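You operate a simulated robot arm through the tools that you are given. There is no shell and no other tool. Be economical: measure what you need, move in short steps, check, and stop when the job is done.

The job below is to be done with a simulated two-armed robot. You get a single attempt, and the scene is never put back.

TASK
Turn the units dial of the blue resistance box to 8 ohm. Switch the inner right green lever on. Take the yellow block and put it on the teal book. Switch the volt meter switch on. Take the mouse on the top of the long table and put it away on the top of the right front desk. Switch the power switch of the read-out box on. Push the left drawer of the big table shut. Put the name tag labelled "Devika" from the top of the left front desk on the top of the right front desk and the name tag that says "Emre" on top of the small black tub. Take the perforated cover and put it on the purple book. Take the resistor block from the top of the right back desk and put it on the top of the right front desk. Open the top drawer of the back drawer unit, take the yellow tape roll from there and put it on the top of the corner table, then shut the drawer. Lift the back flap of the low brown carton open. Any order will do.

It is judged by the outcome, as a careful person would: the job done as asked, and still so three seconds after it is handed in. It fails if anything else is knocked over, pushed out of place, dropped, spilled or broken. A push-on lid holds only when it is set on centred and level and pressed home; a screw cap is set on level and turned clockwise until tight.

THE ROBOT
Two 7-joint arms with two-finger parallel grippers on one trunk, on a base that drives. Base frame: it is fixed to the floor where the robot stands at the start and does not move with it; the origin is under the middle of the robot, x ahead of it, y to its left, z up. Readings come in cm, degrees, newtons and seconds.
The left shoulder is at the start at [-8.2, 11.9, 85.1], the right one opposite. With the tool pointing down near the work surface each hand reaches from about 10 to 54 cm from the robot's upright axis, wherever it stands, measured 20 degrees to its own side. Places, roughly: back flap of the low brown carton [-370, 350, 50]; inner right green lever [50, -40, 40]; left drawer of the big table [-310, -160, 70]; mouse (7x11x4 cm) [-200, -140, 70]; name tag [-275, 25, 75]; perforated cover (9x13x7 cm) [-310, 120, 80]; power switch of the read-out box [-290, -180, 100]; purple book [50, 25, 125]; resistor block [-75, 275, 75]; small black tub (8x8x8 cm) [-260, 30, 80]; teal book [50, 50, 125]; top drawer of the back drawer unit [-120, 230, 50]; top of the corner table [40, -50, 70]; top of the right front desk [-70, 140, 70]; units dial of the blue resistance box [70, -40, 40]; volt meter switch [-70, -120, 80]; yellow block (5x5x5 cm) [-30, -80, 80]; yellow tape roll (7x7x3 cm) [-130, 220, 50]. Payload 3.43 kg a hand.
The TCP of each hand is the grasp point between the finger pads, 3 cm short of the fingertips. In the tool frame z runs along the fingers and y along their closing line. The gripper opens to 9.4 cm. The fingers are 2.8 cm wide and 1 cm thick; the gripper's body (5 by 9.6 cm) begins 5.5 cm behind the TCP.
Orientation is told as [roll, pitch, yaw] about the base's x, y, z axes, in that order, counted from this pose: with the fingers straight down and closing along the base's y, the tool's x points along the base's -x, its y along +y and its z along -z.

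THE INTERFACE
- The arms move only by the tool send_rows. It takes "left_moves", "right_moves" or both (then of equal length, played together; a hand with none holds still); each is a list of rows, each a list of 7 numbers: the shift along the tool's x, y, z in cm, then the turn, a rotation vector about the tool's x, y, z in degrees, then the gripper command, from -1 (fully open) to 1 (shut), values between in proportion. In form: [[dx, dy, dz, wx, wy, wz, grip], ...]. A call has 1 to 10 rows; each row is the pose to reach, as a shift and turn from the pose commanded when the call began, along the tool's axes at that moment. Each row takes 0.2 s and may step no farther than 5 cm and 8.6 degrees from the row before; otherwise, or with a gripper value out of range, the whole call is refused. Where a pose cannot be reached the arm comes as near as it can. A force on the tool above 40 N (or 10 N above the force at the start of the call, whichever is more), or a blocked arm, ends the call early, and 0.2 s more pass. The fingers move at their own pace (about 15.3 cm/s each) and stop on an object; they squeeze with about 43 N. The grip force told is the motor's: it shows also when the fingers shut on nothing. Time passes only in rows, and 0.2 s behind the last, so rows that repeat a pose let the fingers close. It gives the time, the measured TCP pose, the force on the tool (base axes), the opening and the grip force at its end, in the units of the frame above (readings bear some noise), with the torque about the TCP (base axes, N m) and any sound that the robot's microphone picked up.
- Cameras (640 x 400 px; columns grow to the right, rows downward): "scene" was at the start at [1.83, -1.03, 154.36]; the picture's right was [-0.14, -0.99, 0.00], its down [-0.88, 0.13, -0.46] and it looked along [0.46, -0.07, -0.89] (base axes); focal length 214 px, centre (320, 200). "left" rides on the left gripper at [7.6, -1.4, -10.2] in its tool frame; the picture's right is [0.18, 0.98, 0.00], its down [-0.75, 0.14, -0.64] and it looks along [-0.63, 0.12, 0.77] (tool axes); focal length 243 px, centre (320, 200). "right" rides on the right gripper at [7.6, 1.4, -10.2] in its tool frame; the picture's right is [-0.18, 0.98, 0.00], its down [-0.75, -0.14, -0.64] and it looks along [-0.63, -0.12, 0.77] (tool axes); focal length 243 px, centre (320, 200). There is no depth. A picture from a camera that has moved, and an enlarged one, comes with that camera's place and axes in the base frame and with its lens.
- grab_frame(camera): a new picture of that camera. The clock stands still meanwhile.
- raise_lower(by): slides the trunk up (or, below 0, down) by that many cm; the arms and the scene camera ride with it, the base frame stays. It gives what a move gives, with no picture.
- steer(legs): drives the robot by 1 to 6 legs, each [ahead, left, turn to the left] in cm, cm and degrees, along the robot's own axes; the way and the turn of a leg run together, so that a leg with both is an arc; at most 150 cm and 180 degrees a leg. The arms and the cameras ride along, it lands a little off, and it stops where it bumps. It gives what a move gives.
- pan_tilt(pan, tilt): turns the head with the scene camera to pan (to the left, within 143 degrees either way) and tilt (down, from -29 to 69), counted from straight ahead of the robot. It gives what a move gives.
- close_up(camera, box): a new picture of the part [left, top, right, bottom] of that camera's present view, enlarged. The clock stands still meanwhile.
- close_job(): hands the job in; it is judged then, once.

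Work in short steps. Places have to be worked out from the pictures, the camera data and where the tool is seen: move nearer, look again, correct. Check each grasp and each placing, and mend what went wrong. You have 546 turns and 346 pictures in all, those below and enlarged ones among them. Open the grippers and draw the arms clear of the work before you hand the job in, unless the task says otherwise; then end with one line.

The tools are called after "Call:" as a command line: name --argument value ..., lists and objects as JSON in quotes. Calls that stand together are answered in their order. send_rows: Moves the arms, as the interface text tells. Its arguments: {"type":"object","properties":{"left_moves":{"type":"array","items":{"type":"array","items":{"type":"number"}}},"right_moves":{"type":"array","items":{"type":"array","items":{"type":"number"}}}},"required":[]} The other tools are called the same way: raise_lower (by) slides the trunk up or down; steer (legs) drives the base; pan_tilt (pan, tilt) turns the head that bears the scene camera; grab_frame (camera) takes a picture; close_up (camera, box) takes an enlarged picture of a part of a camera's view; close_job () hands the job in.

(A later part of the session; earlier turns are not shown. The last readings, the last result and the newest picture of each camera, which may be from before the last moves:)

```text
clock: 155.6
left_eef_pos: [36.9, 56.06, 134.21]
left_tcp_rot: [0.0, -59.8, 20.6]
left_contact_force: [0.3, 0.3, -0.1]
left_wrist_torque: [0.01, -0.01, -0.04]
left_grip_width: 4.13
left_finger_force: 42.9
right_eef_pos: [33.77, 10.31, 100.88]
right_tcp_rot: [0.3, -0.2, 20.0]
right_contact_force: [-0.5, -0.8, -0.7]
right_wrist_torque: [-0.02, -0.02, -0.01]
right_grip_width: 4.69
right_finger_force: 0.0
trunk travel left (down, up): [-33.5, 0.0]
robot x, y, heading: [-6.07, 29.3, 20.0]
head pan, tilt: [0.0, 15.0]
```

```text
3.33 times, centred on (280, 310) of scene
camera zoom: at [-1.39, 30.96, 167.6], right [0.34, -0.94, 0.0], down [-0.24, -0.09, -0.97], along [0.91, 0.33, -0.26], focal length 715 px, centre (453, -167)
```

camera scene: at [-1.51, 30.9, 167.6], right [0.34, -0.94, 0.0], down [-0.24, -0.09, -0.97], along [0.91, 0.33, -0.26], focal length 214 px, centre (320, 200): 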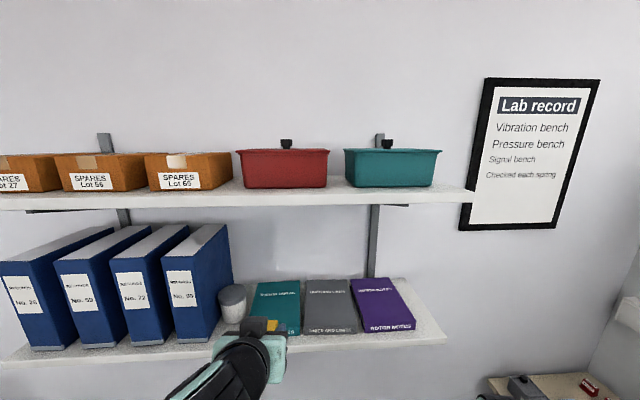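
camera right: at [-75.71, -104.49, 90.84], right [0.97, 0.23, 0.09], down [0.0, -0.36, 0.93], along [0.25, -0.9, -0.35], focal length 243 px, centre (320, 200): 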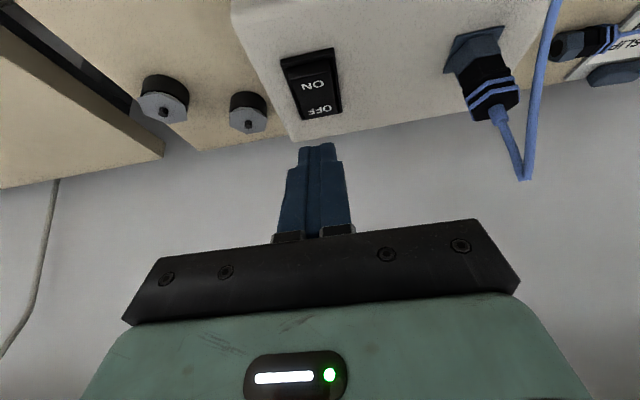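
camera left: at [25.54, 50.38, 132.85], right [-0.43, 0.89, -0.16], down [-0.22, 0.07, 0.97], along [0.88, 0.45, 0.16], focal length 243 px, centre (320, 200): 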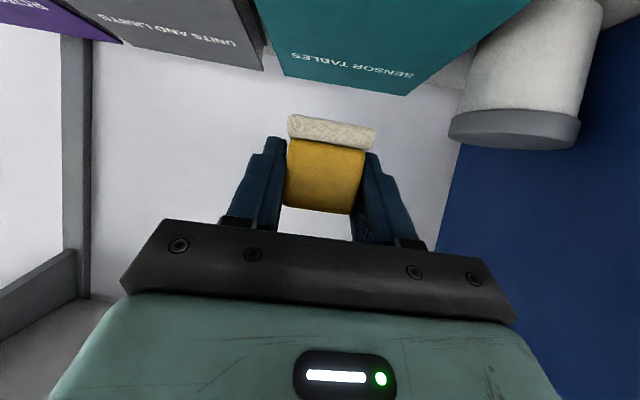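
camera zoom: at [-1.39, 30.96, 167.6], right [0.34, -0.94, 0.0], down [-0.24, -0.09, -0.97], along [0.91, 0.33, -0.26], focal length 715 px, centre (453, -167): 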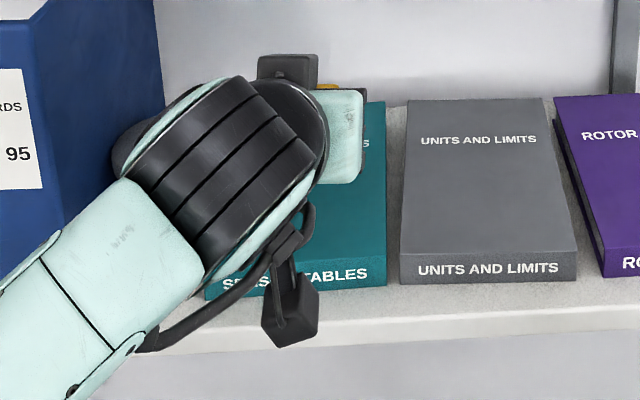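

Call:
send_rows --left_moves '[[1.7, 0, 1, 0, 0, 0, 1], [3.4, 0, 2, 0, 0, 0, 1], [3.9, 0, 2.25, 0, 0, 0, 1], [4.3, 0, 2.5, 0, 0, 0, 1]]'

Call:
grab_frame --camera "left"

```text
clock: 156.6
left_eef_pos: [36.51, 56.1, 129.15]
left_tcp_rot: [0.0, -60.0, 20.4]
left_contact_force: [0.1, -0.2, -0.2]
left_wrist_torque: [0.03, 0.0, 0.03]
left_grip_width: 4.14
left_finger_force: 43.4
right_eef_pos: [33.56, 10.34, 100.79]
right_tcp_rot: [0.3, -0.1, 19.9]
right_contact_force: [-0.3, 0.6, -0.2]
right_wrist_torque: [0.0, -0.02, 0.0]
right_grip_width: 4.67
right_finger_force: 0.0
trunk travel left (down, up): [-33.5, 0.0]
robot x, y, heading: [-6.21, 29.27, 20.3]
head pan, tilt: [0.0, 15.0]
```

```text
263 pictures are left
camera left: at [25.26, 50.32, 127.8], right [-0.43, 0.89, -0.16], down [-0.22, 0.07, 0.97], along [0.88, 0.45, 0.16], focal length 243 px, centre (320, 200)
```

left: 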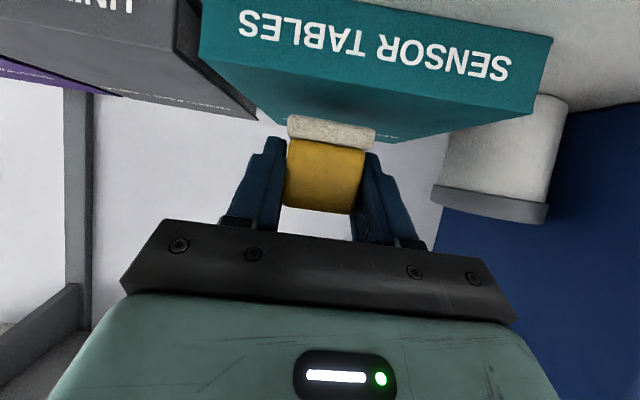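

Call:
send_rows --left_moves '[[0.35, 0, 0.2, 0, 0, 0, 1], [0.7, 0, 0.4, 0, 0, 0, 1], [1.05, 0, 0.6, 0, 0, 0, 1], [1.4, 0, 0.8, 0, 0, 0, 1]]'

Call:
grab_frame --camera "left"

```text
clock: 157.6
left_eef_pos: [36.44, 56.2, 128.15]
left_tcp_rot: [-0.3, -60.4, 20.6]
left_contact_force: [1.5, 2.1, 14.9]
left_wrist_torque: [0.04, 0.19, -0.01]
left_grip_width: 4.16
left_finger_force: 43.1
right_eef_pos: [33.61, 10.32, 100.76]
right_tcp_rot: [0.4, -0.3, 19.9]
right_contact_force: [-0.6, -1.4, -0.5]
right_wrist_torque: [-0.01, 0.01, 0.03]
right_grip_width: 4.73
right_finger_force: 0.1
trunk travel left (down, up): [-33.5, 0.0]
robot x, y, heading: [-6.23, 29.61, 20.3]
head pan, tilt: [0.0, 15.0]
```

```text
262 pictures are left
camera left: at [25.2, 50.33, 126.51], right [-0.43, 0.89, -0.16], down [-0.22, 0.07, 0.97], along [0.88, 0.45, 0.17], focal length 243 px, centre (320, 200)
```

left: 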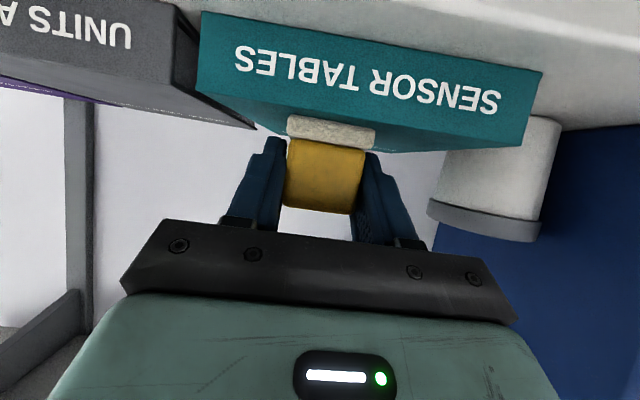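

Contact with the book. Release and retreat back-up along the tool axis.

Call:
send_rows --left_moves '[[-0.2, 0, -0.1, 0, 0, 0, 1], [-0.2, 0, -0.1, 0, 0, 0, 0], [-0.2, 0, -0.1, 0, 0, 0, -0.6], [-0.2, 0, -2.5, 0, 0, 0, -0.6], [-0.2, 0, -7, 0, 0, 0, -0.6], [-0.2, 0, -12, 0, 0, 0, -0.6], [1, 0, -16, 0, 0, 0, -0.6]]'

Call:
grab_frame --camera "left"

Call:
close_up --camera "scene" --box '[200, 250, 360, 370]'

```text
clock: 159.2
left_eef_pos: [23.11, 50.86, 135.04]
left_tcp_rot: [-0.3, -59.9, 20.5]
left_contact_force: [-0.3, -0.7, -0.3]
left_wrist_torque: [0.01, -0.04, 0.02]
left_grip_width: 7.5
left_finger_force: 0.0
right_eef_pos: [33.57, 10.3, 100.82]
right_tcp_rot: [0.3, -0.3, 19.9]
right_contact_force: [-0.3, 0.7, -0.5]
right_wrist_torque: [-0.01, 0.0, 0.01]
right_grip_width: 4.69
right_finger_force: 0.1
trunk travel left (down, up): [-33.5, 0.0]
robot x, y, heading: [-5.77, 29.27, 20.3]
head pan, tilt: [0.0, 15.0]
```

```text
261 pictures are left
camera left: at [11.84, 45.07, 133.55], right [-0.43, 0.89, -0.16], down [-0.22, 0.07, 0.97], along [0.88, 0.45, 0.16], focal length 243 px, centre (320, 200)
```

left: 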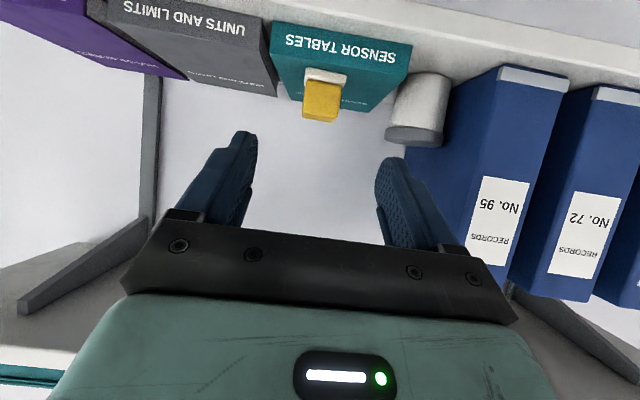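

```text
3.33 times, centred on (280, 310) of scene
camera zoom: at [-1.67, 30.91, 167.6], right [0.34, -0.94, 0.0], down [-0.24, -0.09, -0.97], along [0.91, 0.33, -0.26], focal length 715 px, centre (453, -167)
```

zoom: 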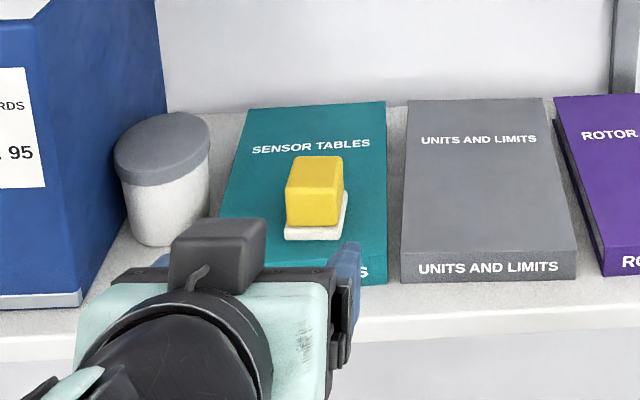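

Block sits on the teal book. Tuck the left arm, then turn and travel right along the tables to the long table for the mouse.

Call:
send_rows --left_moves '[[2, 0, -4, 0, 0, 0, -0.6], [4.5, 0, -4.3, 0, 8.5, 0, -0.6], [8, 0, -2, 0, 17, 0, -0.6], [12, 0, 0.2, 0, 25.5, 0, -0.6], [16, 0, 2.5, 0, 34, 0, -0.6], [20, 0, 5, 0, 42.5, 0, -0.6], [24, 0, 7.5, 0, 51, 0, -0.6], [28.5, 0, 9.5, 0, 59.5, 0, -0.6]]'

Call:
steer --legs '[[-10, 0, 0], [0, 0, -88], [0, -150, 0], [0, -78, 0]]'

Call:
pan_tilt --pan -20 --tilt 40

Call:
grab_frame --camera "scene"

```text
clock: 161.0
left_eef_pos: [17.48, 48.95, 105.12]
left_tcp_rot: [-0.2, -0.3, 20.5]
left_contact_force: [0.2, -1.1, 0.5]
left_wrist_torque: [0.01, 0.01, -0.05]
left_grip_width: 7.53
left_finger_force: 0.2
right_eef_pos: [33.8, 10.39, 100.77]
right_tcp_rot: [0.3, -0.3, 20.1]
right_contact_force: [0.0, -0.3, -0.6]
right_wrist_torque: [0.01, -0.01, 0.01]
right_grip_width: 4.73
right_finger_force: 0.0
trunk travel left (down, up): [-33.5, 0.0]
robot x, y, heading: [-5.73, 29.32, 20.1]
head pan, tilt: [0.0, 15.0]
```

```text
clock: 185.7
left_eef_pos: [-209.75, -78.24, 105.44]
left_tcp_rot: [0.1, -0.4, -68.7]
left_contact_force: [-0.7, 0.0, -0.5]
left_wrist_torque: [0.02, 0.0, 0.0]
left_grip_width: 7.54
left_finger_force: 0.1
right_eef_pos: [-248.28, -95.04, 100.91]
right_tcp_rot: [0.3, -0.1, -69.2]
right_contact_force: [1.2, 0.3, -0.3]
right_wrist_torque: [0.03, 0.03, -0.02]
right_grip_width: 4.69
right_finger_force: 0.1
trunk travel left (down, up): [-33.5, 0.0]
robot x, y, heading: [-229.71, -54.98, -69.3]
head pan, tilt: [0.0, 15.0]
```

```text
clock: 186.6
left_eef_pos: [-209.74, -78.23, 105.3]
left_tcp_rot: [-0.1, -0.5, -68.7]
left_contact_force: [-0.2, -0.7, 0.6]
left_wrist_torque: [0.01, 0.02, -0.01]
left_grip_width: 7.49
left_finger_force: 0.1
right_eef_pos: [-248.24, -95.06, 100.78]
right_tcp_rot: [0.4, -0.3, -69.2]
right_contact_force: [0.0, -0.6, -0.2]
right_wrist_torque: [0.0, -0.02, -0.02]
right_grip_width: 4.69
right_finger_force: 0.1
trunk travel left (down, up): [-33.5, 0.0]
robot x, y, heading: [-229.62, -54.82, -69.1]
head pan, tilt: [-20.0, 40.0]
```

```text
259 pictures are left
camera scene: at [-231.22, -59.49, 163.65], right [-1.0, -0.02, 0.0], down [-0.01, 0.64, -0.77], along [0.01, -0.77, -0.64], focal length 214 px, centre (320, 200)
```

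scene: 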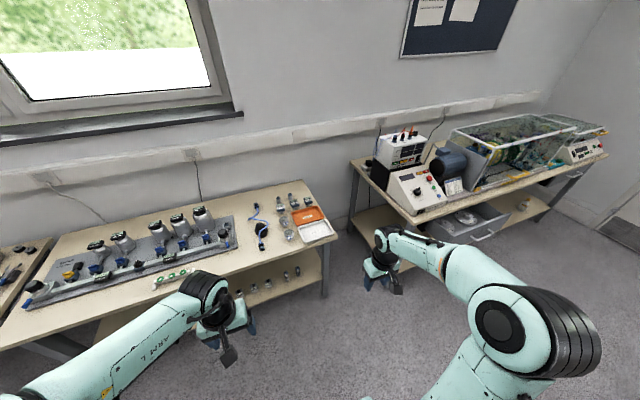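

Call:
close_up --camera "scene" --box '[220, 180, 350, 270]'

Call:
close_up --camera "scene" --box '[350, 110, 610, 270]'

```text
4.44 times, centred on (285, 225) of scene
camera zoom: at [-231.22, -59.49, 163.65], right [-1.0, -0.02, 0.0], down [-0.01, 0.64, -0.77], along [0.01, -0.77, -0.64], focal length 953 px, centre (476, 89)
```

zoom: 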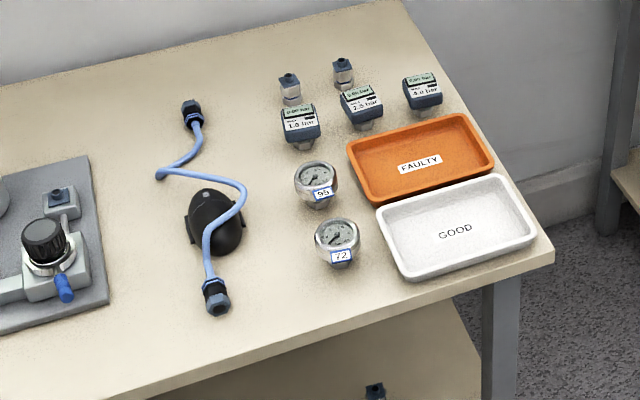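

```text
2.46 times, centred on (480, 190) of scene
camera zoom: at [-231.22, -59.49, 163.65], right [-1.0, -0.02, 0.0], down [-0.01, 0.64, -0.77], along [0.01, -0.77, -0.64], focal length 528 px, centre (-74, 225)
```

zoom: 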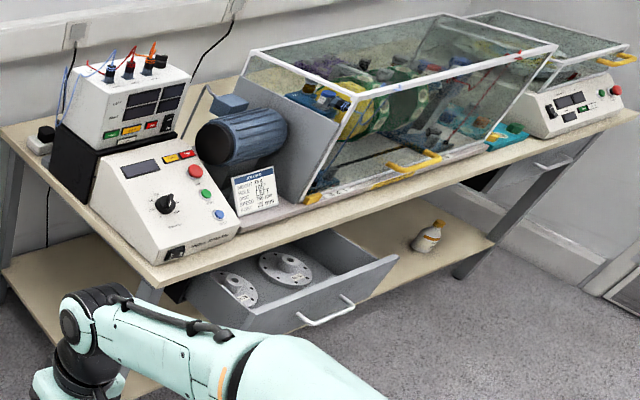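

The mouse is black at ~(-198,-140,75), with a blue lead lying across or beside it. Move nearer and look with the right hand's camera.

Call:
steer --legs '[[0, 8, 1], [36, 0, 0]]'

Call:
send_rows --right_moves '[[-2, 4, 0, 0, 0, 0, 0], [-4, 8, 0, 0, 0, 0, 0], [-6, 12, 0, 0, 0, 0, 0], [-8, 16, 0, 0, 0, 0, 0], [-10, 20, 0, 0, 0, 0, 0]]'

Call:
grab_frame --camera "right"

```text
clock: 189.9
left_eef_pos: [-188.39, -108.53, 105.3]
left_tcp_rot: [-0.1, -0.4, -67.8]
left_contact_force: [-0.7, -0.5, 0.3]
left_wrist_torque: [0.04, 0.01, -0.01]
left_grip_width: 7.55
left_finger_force: 0.2
right_eef_pos: [-226.56, -126.04, 100.75]
right_tcp_rot: [0.3, -0.2, -68.3]
right_contact_force: [0.4, -0.7, -0.6]
right_wrist_torque: [-0.02, -0.02, 0.02]
right_grip_width: 4.71
right_finger_force: 0.1
trunk travel left (down, up): [-33.5, 0.0]
robot x, y, heading: [-208.72, -85.82, -67.9]
head pan, tilt: [-20.0, 40.0]
```

```text
clock: 191.1
left_eef_pos: [-188.3, -108.67, 105.22]
left_tcp_rot: [-0.2, -0.4, -67.8]
left_contact_force: [0.7, -1.1, 0.0]
left_wrist_torque: [0.02, 0.04, -0.01]
left_grip_width: 7.53
left_finger_force: 0.1
right_eef_pos: [-203.83, -127.9, 100.87]
right_tcp_rot: [0.3, -0.3, -68.3]
right_contact_force: [0.0, 0.7, 0.4]
right_wrist_torque: [-0.01, 0.0, 0.01]
right_grip_width: 4.67
right_finger_force: 0.1
trunk travel left (down, up): [-33.5, 0.0]
robot x, y, heading: [-208.61, -86.28, -68.0]
head pan, tilt: [-20.0, 40.0]
```

```text
256 pictures are left
camera right: at [-205.41, -120.23, 111.17], right [0.98, 0.19, 0.01], down [0.14, -0.75, 0.64], along [0.13, -0.63, -0.77], focal length 243 px, centre (320, 200)
```

right: 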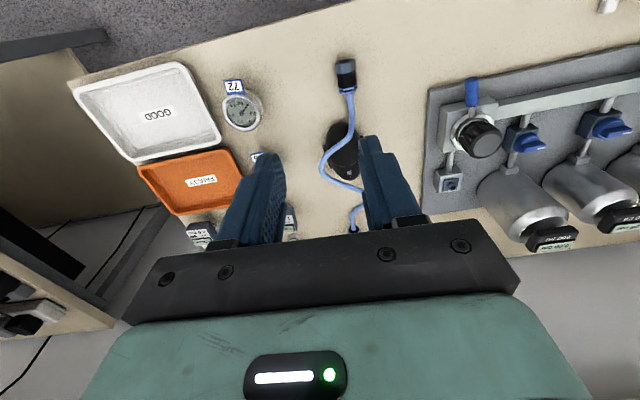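

Call:
send_rows --right_moves '[[0, 3, 2, 0, 0, 0, -1], [0, 5, 5, 0, 0, 0, -1], [0, 6, 8, 0, 0, 0, -1]]'

Call:
grab_frame --camera "right"

```text
clock: 191.9
left_eef_pos: [-188.29, -108.53, 105.36]
left_tcp_rot: [0.1, -0.5, -67.7]
left_contact_force: [0.6, 0.0, 1.4]
left_wrist_torque: [-0.02, -0.03, 0.0]
left_grip_width: 7.51
left_finger_force: 0.1
right_eef_pos: [-198.34, -125.71, 92.88]
right_tcp_rot: [0.3, -0.2, -68.1]
right_contact_force: [-1.2, 0.2, -0.3]
right_wrist_torque: [-0.03, 0.0, 0.03]
right_grip_width: 9.43
right_finger_force: 0.1
trunk travel left (down, up): [-33.5, 0.0]
robot x, y, heading: [-208.41, -85.5, -68.2]
head pan, tilt: [-20.0, 40.0]
```

```text
255 pictures are left
camera right: at [-200.03, -118.0, 103.1], right [0.98, 0.19, 0.01], down [0.14, -0.75, 0.64], along [0.13, -0.63, -0.76], focal length 243 px, centre (320, 200)
```

right: 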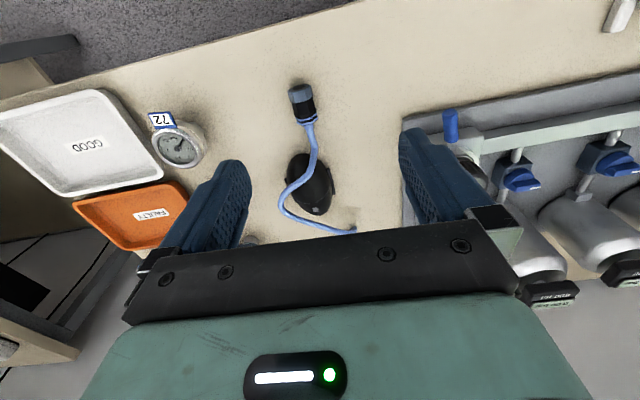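

Call:
close_up --camera "right" --box '[240, 70, 380, 245]'

```text
2.29 times, centred on (310, 158) of right
camera zoom: at [-200.03, -118.0, 103.1], right [0.98, 0.19, 0.01], down [0.14, -0.75, 0.64], along [0.13, -0.63, -0.76], focal length 555 px, centre (343, 297)
```

zoom: 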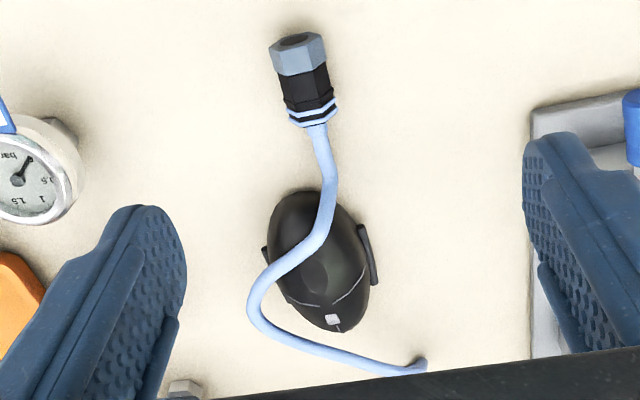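

The lead lies over the mouse, so I'll first lift it aside by its near connector. Move the right hand above the connector.

Call:
send_rows --right_moves '[[-0.8, -1.1, 3, 0, 0, 0, -0.1], [-1.6, -2.2, 6, 0, 0, 0, -0.1], [-1.6, -2.2, 9, 0, 0, 0, -0.1]]'

Call:
grab_frame --camera "right"

```text
clock: 192.7
left_eef_pos: [-188.43, -108.51, 105.38]
left_tcp_rot: [-0.1, -0.4, -67.9]
left_contact_force: [-0.2, 0.6, 0.8]
left_wrist_torque: [0.0, 0.0, 0.02]
left_grip_width: 7.51
left_finger_force: 0.1
right_eef_pos: [-200.08, -128.03, 83.99]
right_tcp_rot: [0.3, -0.1, -68.2]
right_contact_force: [-0.5, 0.1, 0.7]
right_wrist_torque: [0.02, 0.0, -0.02]
right_grip_width: 5.18
right_finger_force: 0.1
trunk travel left (down, up): [-33.5, 0.0]
robot x, y, heading: [-208.72, -85.96, -68.0]
head pan, tilt: [-20.0, 40.0]
```

```text
253 pictures are left
camera right: at [-201.65, -120.28, 94.1], right [0.98, 0.19, 0.01], down [0.15, -0.75, 0.64], along [0.13, -0.63, -0.76], focal length 243 px, centre (320, 200)
```

right: 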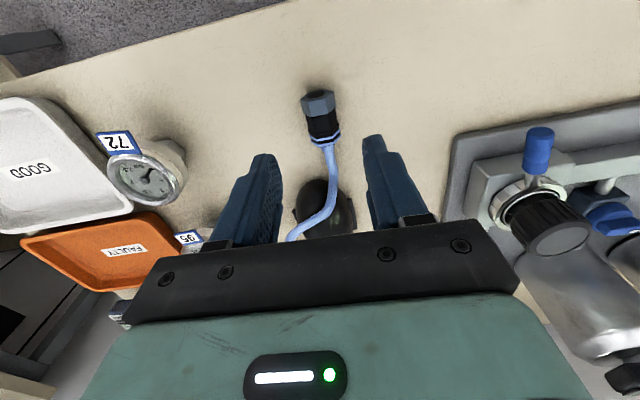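

Call:
send_rows --right_moves '[[0, 0.1, 4, 0, 0, 0, -0.1], [0, 0.1, 7, 0, 0, 0, -0.1], [0, 0.1, 7.8, 0, 0, 0, -0.1]]'

Call:
grab_frame --camera "right"

```text
clock: 193.5
left_eef_pos: [-188.35, -108.6, 105.24]
left_tcp_rot: [0.0, -0.4, -67.8]
left_contact_force: [0.2, -0.4, -0.2]
left_wrist_torque: [-0.01, 0.03, 0.02]
left_grip_width: 7.52
left_finger_force: 0.0
right_eef_pos: [-199.8, -128.22, 76.23]
right_tcp_rot: [0.4, -0.1, -68.2]
right_contact_force: [0.4, 0.8, -0.6]
right_wrist_torque: [0.03, 0.03, 0.0]
right_grip_width: 5.18
right_finger_force: 0.0
trunk travel left (down, up): [-33.5, 0.0]
robot x, y, heading: [-208.57, -85.48, -68.0]
head pan, tilt: [-20.0, 40.0]
```

```text
252 pictures are left
camera right: at [-201.36, -120.55, 86.52], right [0.98, 0.19, 0.01], down [0.14, -0.75, 0.64], along [0.13, -0.63, -0.76], focal length 243 px, centre (320, 200)
```

right: 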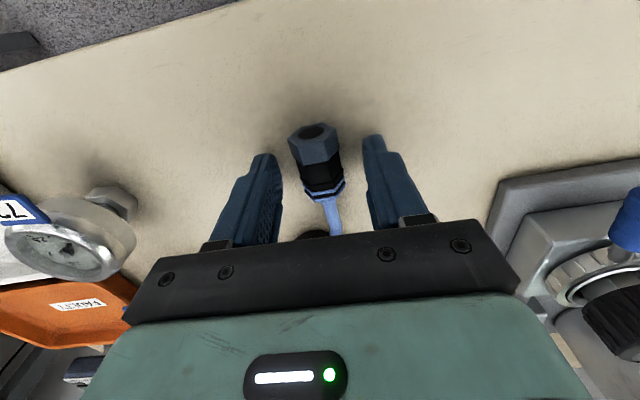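

Connector is between the fingers. Close and lift 6 cm.

Call:
send_rows --right_moves '[[0, 0, 0.4, 0, 0, 0, 0.1], [0, 0, 0.4, 0, 0, 0, 0.6], [0, 0, 0.4, 0, 0, 0, 1], [0, 0, 0.4, 0, 0, 0, 1], [0, 0, -2, 0, 0, 0, 1], [0, 0, -4.5, 0, 0, 0, 1], [0, 0, -7, 0, 0, 0, 1]]'

Call:
grab_frame --camera "right"

Call:
close_up --camera "scene" --box '[210, 180, 350, 300]'

```text
clock: 195.1
left_eef_pos: [-188.35, -108.57, 105.36]
left_tcp_rot: [-0.1, -0.4, -67.7]
left_contact_force: [1.2, -0.3, 0.0]
left_wrist_torque: [0.0, -0.02, -0.03]
left_grip_width: 7.51
left_finger_force: 0.0
right_eef_pos: [-199.75, -128.03, 83.32]
right_tcp_rot: [0.3, -0.1, -68.1]
right_contact_force: [-0.2, -0.6, -0.2]
right_wrist_torque: [-0.03, 0.0, 0.0]
right_grip_width: 2.58
right_finger_force: 42.8
trunk travel left (down, up): [-33.5, 0.0]
robot x, y, heading: [-208.93, -85.63, -68.1]
head pan, tilt: [-20.0, 40.0]
```

```text
251 pictures are left
camera right: at [-201.4, -120.32, 93.51], right [0.98, 0.2, 0.01], down [0.15, -0.75, 0.64], along [0.13, -0.63, -0.77], focal length 243 px, centre (320, 200)
```

right: 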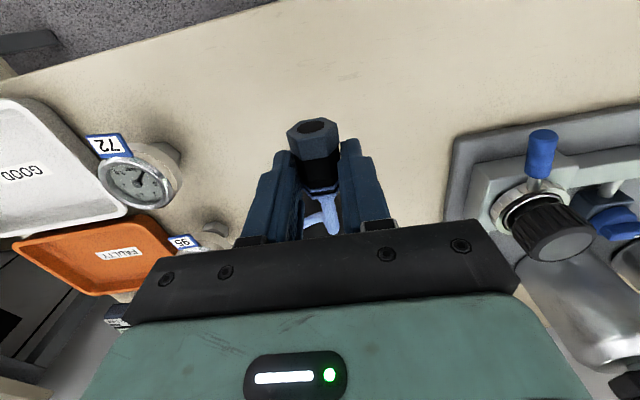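

```text
3.33 times, centred on (280, 240) of scene
camera zoom: at [-210.16, -90.2, 163.65], right [-1.0, -0.04, 0.0], down [-0.02, 0.64, -0.77], along [0.03, -0.77, -0.64], focal length 715 px, centre (453, 67)
```

zoom: 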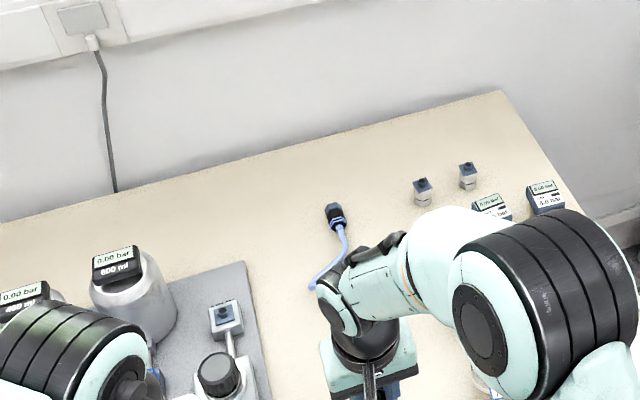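

Shift it 4.5 cm to scene-right and 1.5 cm farther, then look.

Call:
send_rows --right_moves '[[-0.8, -2.3, 0, 0, 0, 0, 1], [-1.5, -4.5, 0, 0, 0, 0, 1]]'

Call:
grab_frame --camera "right"

Call:
grab_frame --camera "left"

```text
clock: 195.7
left_eef_pos: [-188.48, -108.44, 105.28]
left_tcp_rot: [-0.1, -0.4, -67.7]
left_contact_force: [0.1, 0.5, -0.4]
left_wrist_torque: [-0.02, 0.01, 0.01]
left_grip_width: 7.52
left_finger_force: 0.1
right_eef_pos: [-203.5, -131.13, 83.17]
right_tcp_rot: [0.3, -0.2, -68.2]
right_contact_force: [0.2, -0.5, -0.6]
right_wrist_torque: [0.0, 0.03, -0.01]
right_grip_width: 2.61
right_finger_force: 43.2
trunk travel left (down, up): [-33.5, 0.0]
robot x, y, heading: [-208.54, -85.68, -68.1]
head pan, tilt: [-20.0, 40.0]
```

```text
249 pictures are left
camera right: at [-205.08, -123.43, 93.39], right [0.98, 0.19, 0.01], down [0.14, -0.75, 0.64], along [0.13, -0.63, -0.76], focal length 243 px, centre (320, 200)
```

right: 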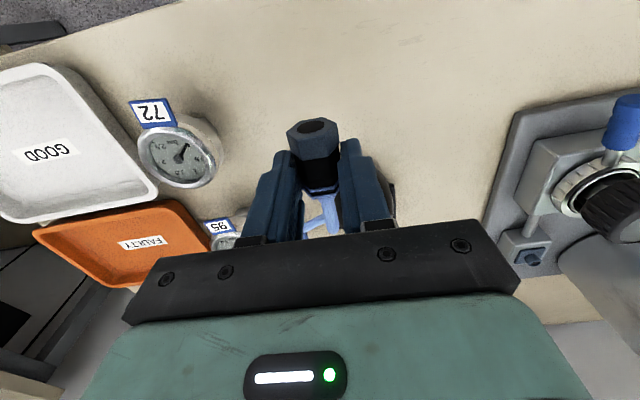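

```text
248 pictures are left
camera left: at [-192.59, -102.02, 115.52], right [0.84, 0.54, 0.0], down [0.41, -0.64, 0.65], along [0.35, -0.54, -0.76], focal length 243 px, centre (320, 200)
```

left: 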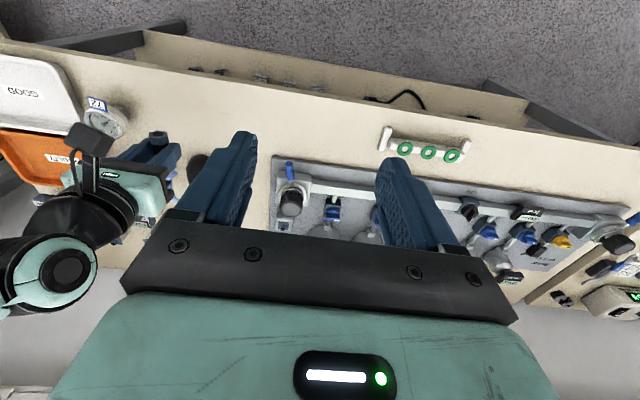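

Call:
send_rows --right_moves '[[0, 0, 3, 0, 0, 0, 1], [0, 0, 6, 0, 0, 0, 1], [0, 0, 7.2, 0, 0, 0, 1], [0, 0, 7.3, 0, 0, 0, 0.3], [0, 0, 7.3, 0, 0, 0, -0.1], [0, 0, 4, 0, 0, 0, -0.1], [0, 0, 0, 0, 0, 0, -0.1], [3, 0, -5, 0, 0, 0, -0.1]]'

Call:
grab_frame --camera "right"

```text
refused: row 8 steps farther than a row can; nothing moved
```

```text
247 pictures are left
camera right: at [-205.08, -123.43, 93.39], right [0.98, 0.19, 0.01], down [0.14, -0.75, 0.64], along [0.13, -0.63, -0.76], focal length 243 px, centre (320, 200)
```

right: 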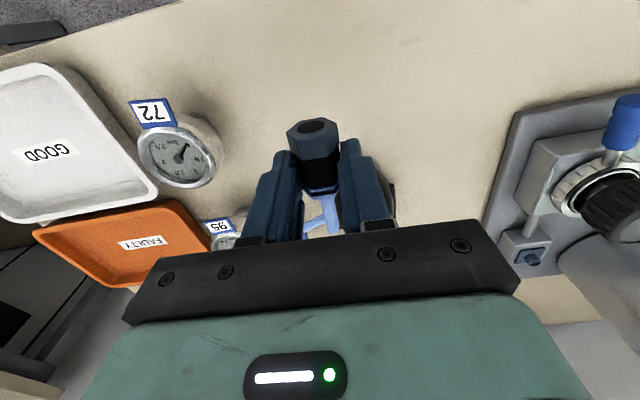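

Call:
send_rows --right_moves '[[0, 0, 3, 0, 0, 0, 1], [0, 0, 6, 0, 0, 0, 1], [0, 0, 7.2, 0, 0, 0, 1], [0, 0, 7.3, 0, 0, 0, 0.3], [0, 0, 7.3, 0, 0, 0, -0.1], [0, 0, 4, 0, 0, 0, -0.1], [0, 0, 0, 0, 0, 0, -0.1], [2, 0, -4, 0, 0, 0, -0.1], [3, 0, -8, 0, 0, 0, -0.1]]'

Call:
grab_frame --camera "right"

```text
clock: 197.7
left_eef_pos: [-188.42, -108.53, 105.27]
left_tcp_rot: [-0.2, -0.4, -67.8]
left_contact_force: [0.1, -0.2, 0.0]
left_wrist_torque: [-0.01, 0.0, 0.01]
left_grip_width: 7.51
left_finger_force: 0.0
right_eef_pos: [-204.78, -128.24, 91.08]
right_tcp_rot: [0.2, -0.2, -68.2]
right_contact_force: [-0.1, -0.1, -0.3]
right_wrist_torque: [0.0, 0.02, -0.01]
right_grip_width: 5.16
right_finger_force: 0.0
trunk travel left (down, up): [-33.5, 0.0]
robot x, y, heading: [-208.3, -85.74, -68.0]
head pan, tilt: [-20.0, 40.0]
```

```text
246 pictures are left
camera right: at [-206.42, -120.5, 101.39], right [0.98, 0.19, 0.0], down [0.15, -0.75, 0.64], along [0.13, -0.63, -0.77], focal length 243 px, centre (320, 200)
```

right: 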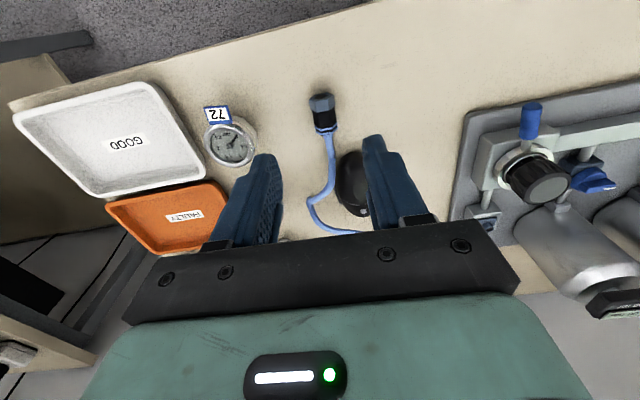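

Call:
send_rows --right_moves '[[-1, 4, 0, 0, 0, 0, -1], [-2, 8, 0, 0, 0, 0, -1]]'

Call:
close_up --camera "right" --box '[200, 80, 400, 245]'

```text
clock: 198.3
left_eef_pos: [-188.41, -108.53, 105.32]
left_tcp_rot: [0.0, -0.4, -67.9]
left_contact_force: [0.0, 0.9, 0.0]
left_wrist_torque: [-0.01, 0.03, -0.01]
left_grip_width: 7.52
left_finger_force: 0.1
right_eef_pos: [-196.5, -127.35, 91.01]
right_tcp_rot: [0.2, -0.2, -68.1]
right_contact_force: [0.6, -0.3, 0.2]
right_wrist_torque: [0.01, 0.03, 0.01]
right_grip_width: 9.39
right_finger_force: 0.1
trunk travel left (down, up): [-33.5, 0.0]
robot x, y, heading: [-208.81, -85.93, -68.1]
head pan, tilt: [-20.0, 40.0]
```

```text
2.42 times, centred on (300, 162) of right
camera zoom: at [-198.17, -119.57, 101.19], right [0.98, 0.19, 0.0], down [0.15, -0.75, 0.64], along [0.13, -0.63, -0.77], focal length 588 px, centre (368, 291)
```

zoom: 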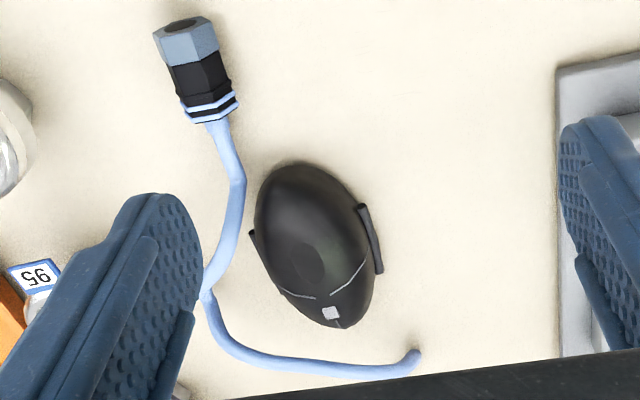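

Now the far half of the mouse is clear of the lead. Move above it at (-196.5,-139) and look.

Call:
send_rows --right_moves '[[-3.7, -1.5, 0, 0, 0, 0, -0.7], [-7.4, -3, 1, 0, 0, 0, -0.7], [-10.9, -4.4, 3, 0, 0, 0, -0.7], [-10.9, -4.4, 7, 0, 0, 0, -0.7]]'

Call:
grab_frame --camera "right"

```text
clock: 199.3
left_eef_pos: [-188.43, -108.48, 105.25]
left_tcp_rot: [-0.2, -0.3, -67.8]
left_contact_force: [-1.0, 0.3, -0.3]
left_wrist_torque: [-0.02, -0.01, 0.02]
left_grip_width: 7.52
left_finger_force: 0.1
right_eef_pos: [-196.59, -138.91, 84.07]
right_tcp_rot: [0.4, -0.1, -68.3]
right_contact_force: [0.8, -0.4, 0.5]
right_wrist_torque: [0.02, 0.0, 0.01]
right_grip_width: 7.99
right_finger_force: 0.1
trunk travel left (down, up): [-33.5, 0.0]
robot x, y, heading: [-208.56, -85.63, -68.0]
head pan, tilt: [-20.0, 40.0]
```

```text
244 pictures are left
camera right: at [-198.17, -131.19, 94.33], right [0.98, 0.19, 0.01], down [0.15, -0.75, 0.64], along [0.13, -0.63, -0.76], focal length 243 px, centre (320, 200)
```

right: 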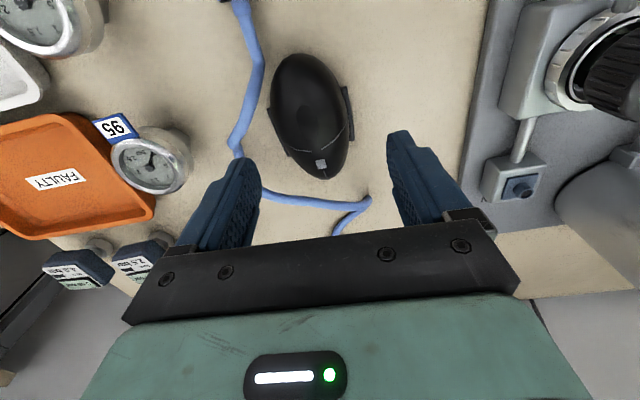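

Clear on both sides. Lower and grasp.

Call:
send_rows --right_moves '[[0, 0, 4, 0, 0, 0, -0.7], [0, 0, 7.5, 0, 0, 0, -0.7], [0, 0, 8.3, 0, 0, 0, -0.7], [0, 0, 8.3, 0, 0, 0, 0], [0, 0, 8.3, 0, 0, 0, 0.5], [0, 0, 8.3, 0, 0, 0, 0.5]]'

Call:
grab_frame --camera "right"

```text
clock: 200.7
left_eef_pos: [-188.49, -108.54, 105.45]
left_tcp_rot: [0.0, -0.5, -67.7]
left_contact_force: [-0.2, 0.5, 0.6]
left_wrist_torque: [0.03, -0.03, -0.01]
left_grip_width: 7.53
left_finger_force: 0.0
right_eef_pos: [-196.77, -139.06, 76.0]
right_tcp_rot: [0.1, -0.5, -68.2]
right_contact_force: [-7.1, -6.5, 16.6]
right_wrist_torque: [-0.17, 0.86, 0.2]
right_grip_width: 6.07
right_finger_force: 42.8
trunk travel left (down, up): [-33.5, 0.0]
robot x, y, heading: [-208.54, -85.61, -67.9]
head pan, tilt: [-20.0, 40.0]
```

```text
243 pictures are left
camera right: at [-198.36, -131.38, 86.23], right [0.98, 0.19, 0.01], down [0.14, -0.75, 0.65], along [0.13, -0.63, -0.76], focal length 243 px, centre (320, 200)
```

right: 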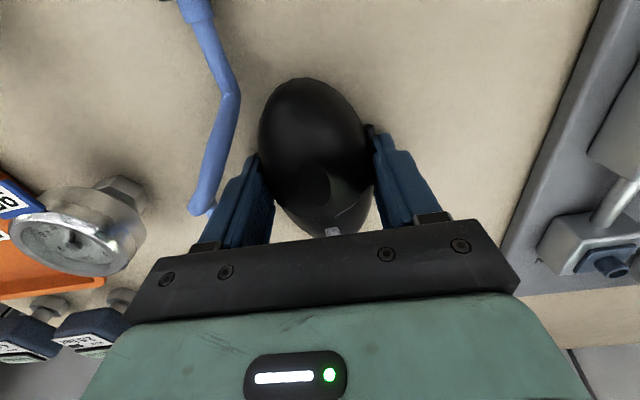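

Grasped. Lift and check.

Call:
send_rows --right_moves '[[0, 0, -1, 0, 0, 0, 1], [0, 0, -4, 0, 0, 0, 1], [0, 0, -8, 0, 0, 0, 1], [0, 0, -12.5, 0, 0, 0, 1], [0, 0, -17, 0, 0, 0, 1]]'

Call:
grab_frame --camera "right"

```text
clock: 201.9
left_eef_pos: [-188.4, -108.48, 105.36]
left_tcp_rot: [-0.2, -0.4, -67.9]
left_contact_force: [-0.4, -0.6, -0.9]
left_wrist_torque: [0.03, 0.0, 0.03]
left_grip_width: 7.5
left_finger_force: 0.1
right_eef_pos: [-196.56, -138.97, 93.07]
right_tcp_rot: [0.2, -0.1, -68.2]
right_contact_force: [-0.4, 0.6, -1.7]
right_wrist_torque: [0.0, 0.0, 0.02]
right_grip_width: 6.03
right_finger_force: 42.8
trunk travel left (down, up): [-33.5, 0.0]
robot x, y, heading: [-208.3, -85.93, -68.1]
head pan, tilt: [-20.0, 40.0]
```

```text
242 pictures are left
camera right: at [-198.14, -131.36, 103.28], right [0.98, 0.19, 0.01], down [0.15, -0.75, 0.64], along [0.13, -0.63, -0.77], focal length 243 px, centre (320, 200)
```

right: 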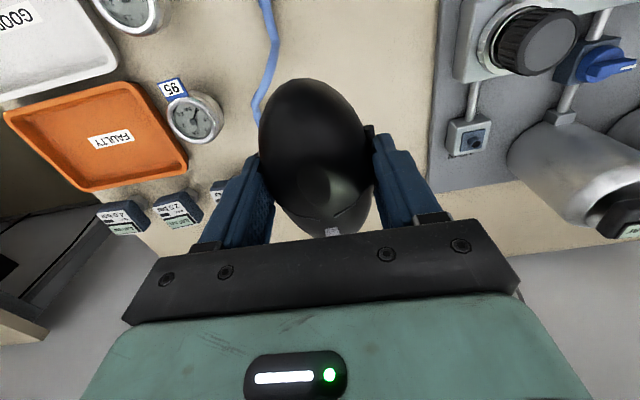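

Mouse held. Retract the arm, back off, and move right to the big table.

Call:
send_rows --right_moves '[[4.5, 0, -2, 0, 0, 0, 1], [9, -1, -4, 0, 0, 0, 1], [13.5, -3, -6, 0, 0, 0, 1], [18, -5, -8, 0, 0, 0, 1], [22, -7, -9, 0, 0, 0, 1]]'

Call:
steer --legs '[[-28, 0, 0], [0, -85, 0]]'

Call:
pan_tilt --pan 0 --tilt 38

Call:
grab_frame --camera "scene"

```text
refused: row 2 steps farther than a row can; nothing moved
```

```text
clock: 211.3
left_eef_pos: [-277.27, -114.04, 105.31]
left_tcp_rot: [0.0, -0.4, -67.7]
left_contact_force: [0.0, 0.7, -0.1]
left_wrist_torque: [0.0, -0.01, -0.01]
left_grip_width: 7.52
left_finger_force: 0.1
right_eef_pos: [-285.54, -144.56, 92.98]
right_tcp_rot: [0.3, -0.2, -68.2]
right_contact_force: [-0.4, 0.0, -0.9]
right_wrist_torque: [0.01, -0.01, -0.03]
right_grip_width: 6.06
right_finger_force: 42.9
trunk travel left (down, up): [-33.5, 0.0]
robot x, y, heading: [-297.25, -91.46, -68.0]
head pan, tilt: [-20.0, 40.0]
```

```text
clock: 212.1
left_eef_pos: [-277.24, -114.01, 105.3]
left_tcp_rot: [-0.1, -0.4, -67.7]
left_contact_force: [-0.4, -0.9, -0.3]
left_wrist_torque: [-0.01, 0.0, 0.02]
left_grip_width: 7.54
left_finger_force: 0.0
right_eef_pos: [-285.44, -144.63, 92.97]
right_tcp_rot: [0.3, -0.2, -68.2]
right_contact_force: [0.3, -0.6, -1.2]
right_wrist_torque: [0.0, -0.01, -0.03]
right_grip_width: 6.04
right_finger_force: 42.6
trunk travel left (down, up): [-33.5, 0.0]
robot x, y, heading: [-297.67, -91.35, -68.3]
head pan, tilt: [0.0, 38.0]
```

```text
241 pictures are left
camera scene: at [-296.17, -95.28, 163.95], right [-0.93, -0.37, 0.0], down [-0.23, 0.57, -0.79], along [0.3, -0.73, -0.62], focal length 214 px, centre (320, 200)
```

scene: 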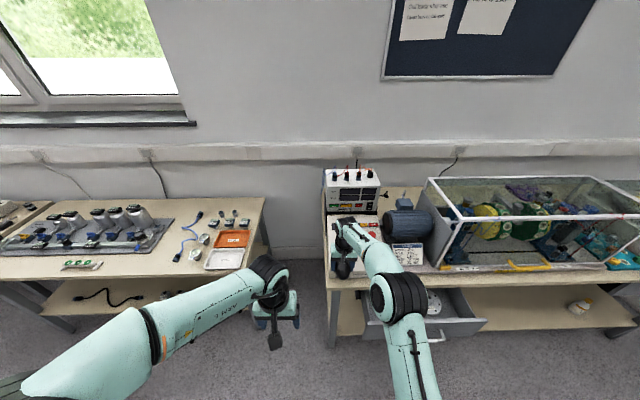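

Right hand is still extended; retract it now, then zoom on the read-out box.

Call:
send_rows --right_moves '[[4, 0, -2, 0, 0, 0, 1], [8, -1, -4, 0, 0, 0, 1], [12, -3, -5, 0, 0, 0, 1], [16, -6, -6, 0, 0, 0, 1], [20, -9, -7, 0, 0, 0, 1], [22, -12, -8, 0, 0, 0, 1]]'

Call:
close_up --camera "scene" --box '[310, 155, 440, 275]'

Call:
close_up --camera "scene" --box '[330, 250, 500, 350]'

```text
refused: row 4 steps farther than a row can; nothing moved
```

```text
3.33 times, centred on (375, 215) of scene
camera zoom: at [-296.17, -95.28, 163.95], right [-0.93, -0.37, 0.0], down [-0.23, 0.57, -0.79], along [0.3, -0.73, -0.62], focal length 715 px, centre (137, 150)
```

zoom: 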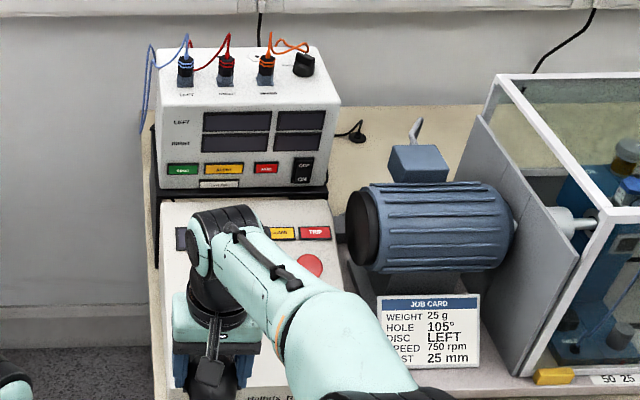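

```text
3.76 times, centred on (415, 300) of scene
camera zoom: at [-296.17, -95.28, 163.95], right [-0.93, -0.37, 0.0], down [-0.23, 0.57, -0.79], along [0.3, -0.73, -0.62], focal length 807 px, centre (-38, -176)
```

zoom: 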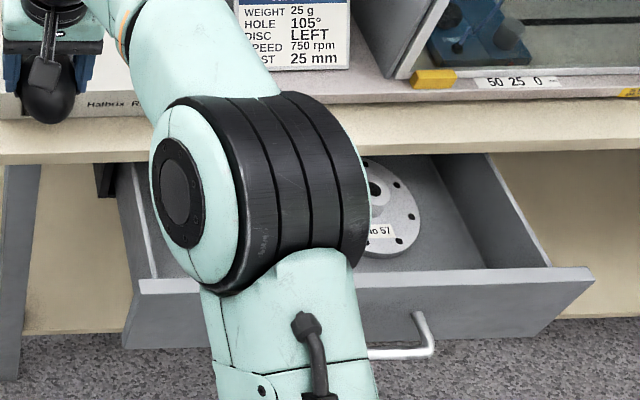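

Call:
send_rows --right_moves '[[4, 0, -2, 0, 0, 0, 1], [8, -1, -4, 0, 0, 0, 1], [12, -3, -5, 0, 0, 0, 1], [15, -6, -6, 0, 0, 0, 1], [18, -9, -7, 0, 0, 0, 1], [21, -12, -8, 0, 0, 0, 1]]'

Call:
steer --legs '[[-6, -46, 0]]'

Call:
grab_frame --camera "scene"

```text
clock: 213.5
left_eef_pos: [-277.52, -113.94, 105.41]
left_tcp_rot: [0.0, -0.5, -67.7]
left_contact_force: [0.1, 0.1, 0.4]
left_wrist_torque: [-0.03, 0.01, 0.01]
left_grip_width: 7.5
left_finger_force: 0.1
right_eef_pos: [-304.17, -129.51, 100.74]
right_tcp_rot: [0.3, -0.2, -68.1]
right_contact_force: [0.3, -0.3, -0.1]
right_wrist_torque: [0.01, 0.0, 0.02]
right_grip_width: 6.05
right_finger_force: 42.8
trunk travel left (down, up): [-33.5, 0.0]
robot x, y, heading: [-297.68, -91.13, -67.9]
head pan, tilt: [0.0, 38.0]
```

```text
clock: 218.1
left_eef_pos: [-321.95, -125.75, 105.31]
left_tcp_rot: [-0.1, -0.4, -67.8]
left_contact_force: [-0.5, -0.1, 0.6]
left_wrist_torque: [-0.01, 0.0, 0.01]
left_grip_width: 7.54
left_finger_force: 0.1
right_eef_pos: [-348.84, -141.36, 100.79]
right_tcp_rot: [0.3, -0.2, -68.2]
right_contact_force: [0.3, 1.1, -1.0]
right_wrist_torque: [-0.02, 0.03, -0.03]
right_grip_width: 6.05
right_finger_force: 43.0
trunk travel left (down, up): [-33.5, 0.0]
robot x, y, heading: [-342.2, -103.23, -68.1]
head pan, tilt: [0.0, 38.0]
```

```text
238 pictures are left
camera scene: at [-340.86, -106.94, 163.95], right [-0.93, -0.37, 0.0], down [-0.23, 0.57, -0.79], along [0.29, -0.73, -0.62], focal length 214 px, centre (320, 200)
```

scene: 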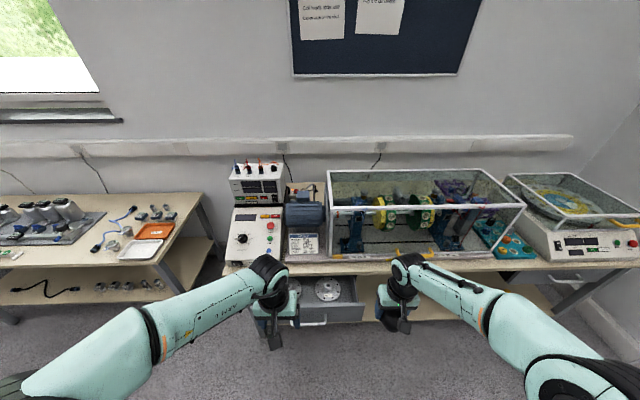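

Drawer front is at e2≈12, z≈77 top. Bring the closed left fingers, tilted, in front of its centre.

Call:
send_rows --left_moves '[[-1.3, -0.5, 4, 0, -7.2, 0, 1], [-2.6, -1, 8, 0, -14.4, 0, 1], [-3.9, -1.5, 12, 0, -21.6, 0, 1], [-5.2, -2, 16, 0, -28.8, 0, 1], [-6.5, -2.5, 20, 0, -36, 0, 1], [-7.8, -3, 24, 0, -43, 0, 1], [-9, -3.5, 28, 0, -50, 0, 1]]'

Call:
grab_frame --camera "scene"

Call:
grab_frame --camera "left"

```text
clock: 219.7
left_eef_pos: [-322.04, -135.74, 77.36]
left_tcp_rot: [-0.2, -50.4, -67.8]
left_contact_force: [-0.2, 0.5, -1.0]
left_wrist_torque: [0.02, 0.0, 0.0]
left_grip_width: 0.0
left_finger_force: 32.7
right_eef_pos: [-348.88, -141.32, 100.78]
right_tcp_rot: [0.4, -0.1, -68.1]
right_contact_force: [-0.1, 0.8, -1.3]
right_wrist_torque: [0.03, 0.03, -0.03]
right_grip_width: 6.02
right_finger_force: 43.0
trunk travel left (down, up): [-33.5, 0.0]
robot x, y, heading: [-342.25, -102.92, -67.9]
head pan, tilt: [0.0, 38.0]
```

```text
237 pictures are left
camera scene: at [-340.87, -107.01, 163.94], right [-0.93, -0.37, 0.0], down [-0.23, 0.57, -0.79], along [0.29, -0.73, -0.62], focal length 214 px, centre (320, 200)
```

scene: 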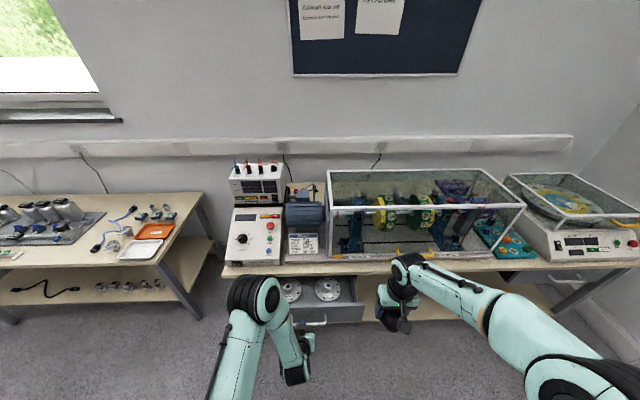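

```text
236 pictures are left
camera left: at [-328.18, -124.56, 78.1], right [0.87, 0.48, -0.14], down [0.13, 0.07, 0.99], along [0.48, -0.87, 0.0], focal length 243 px, centre (320, 200)
```

left: 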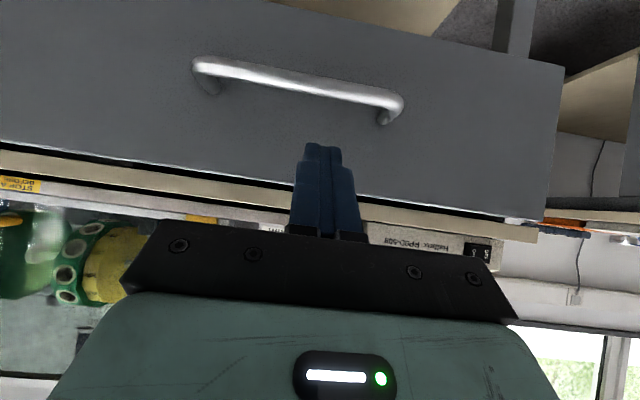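

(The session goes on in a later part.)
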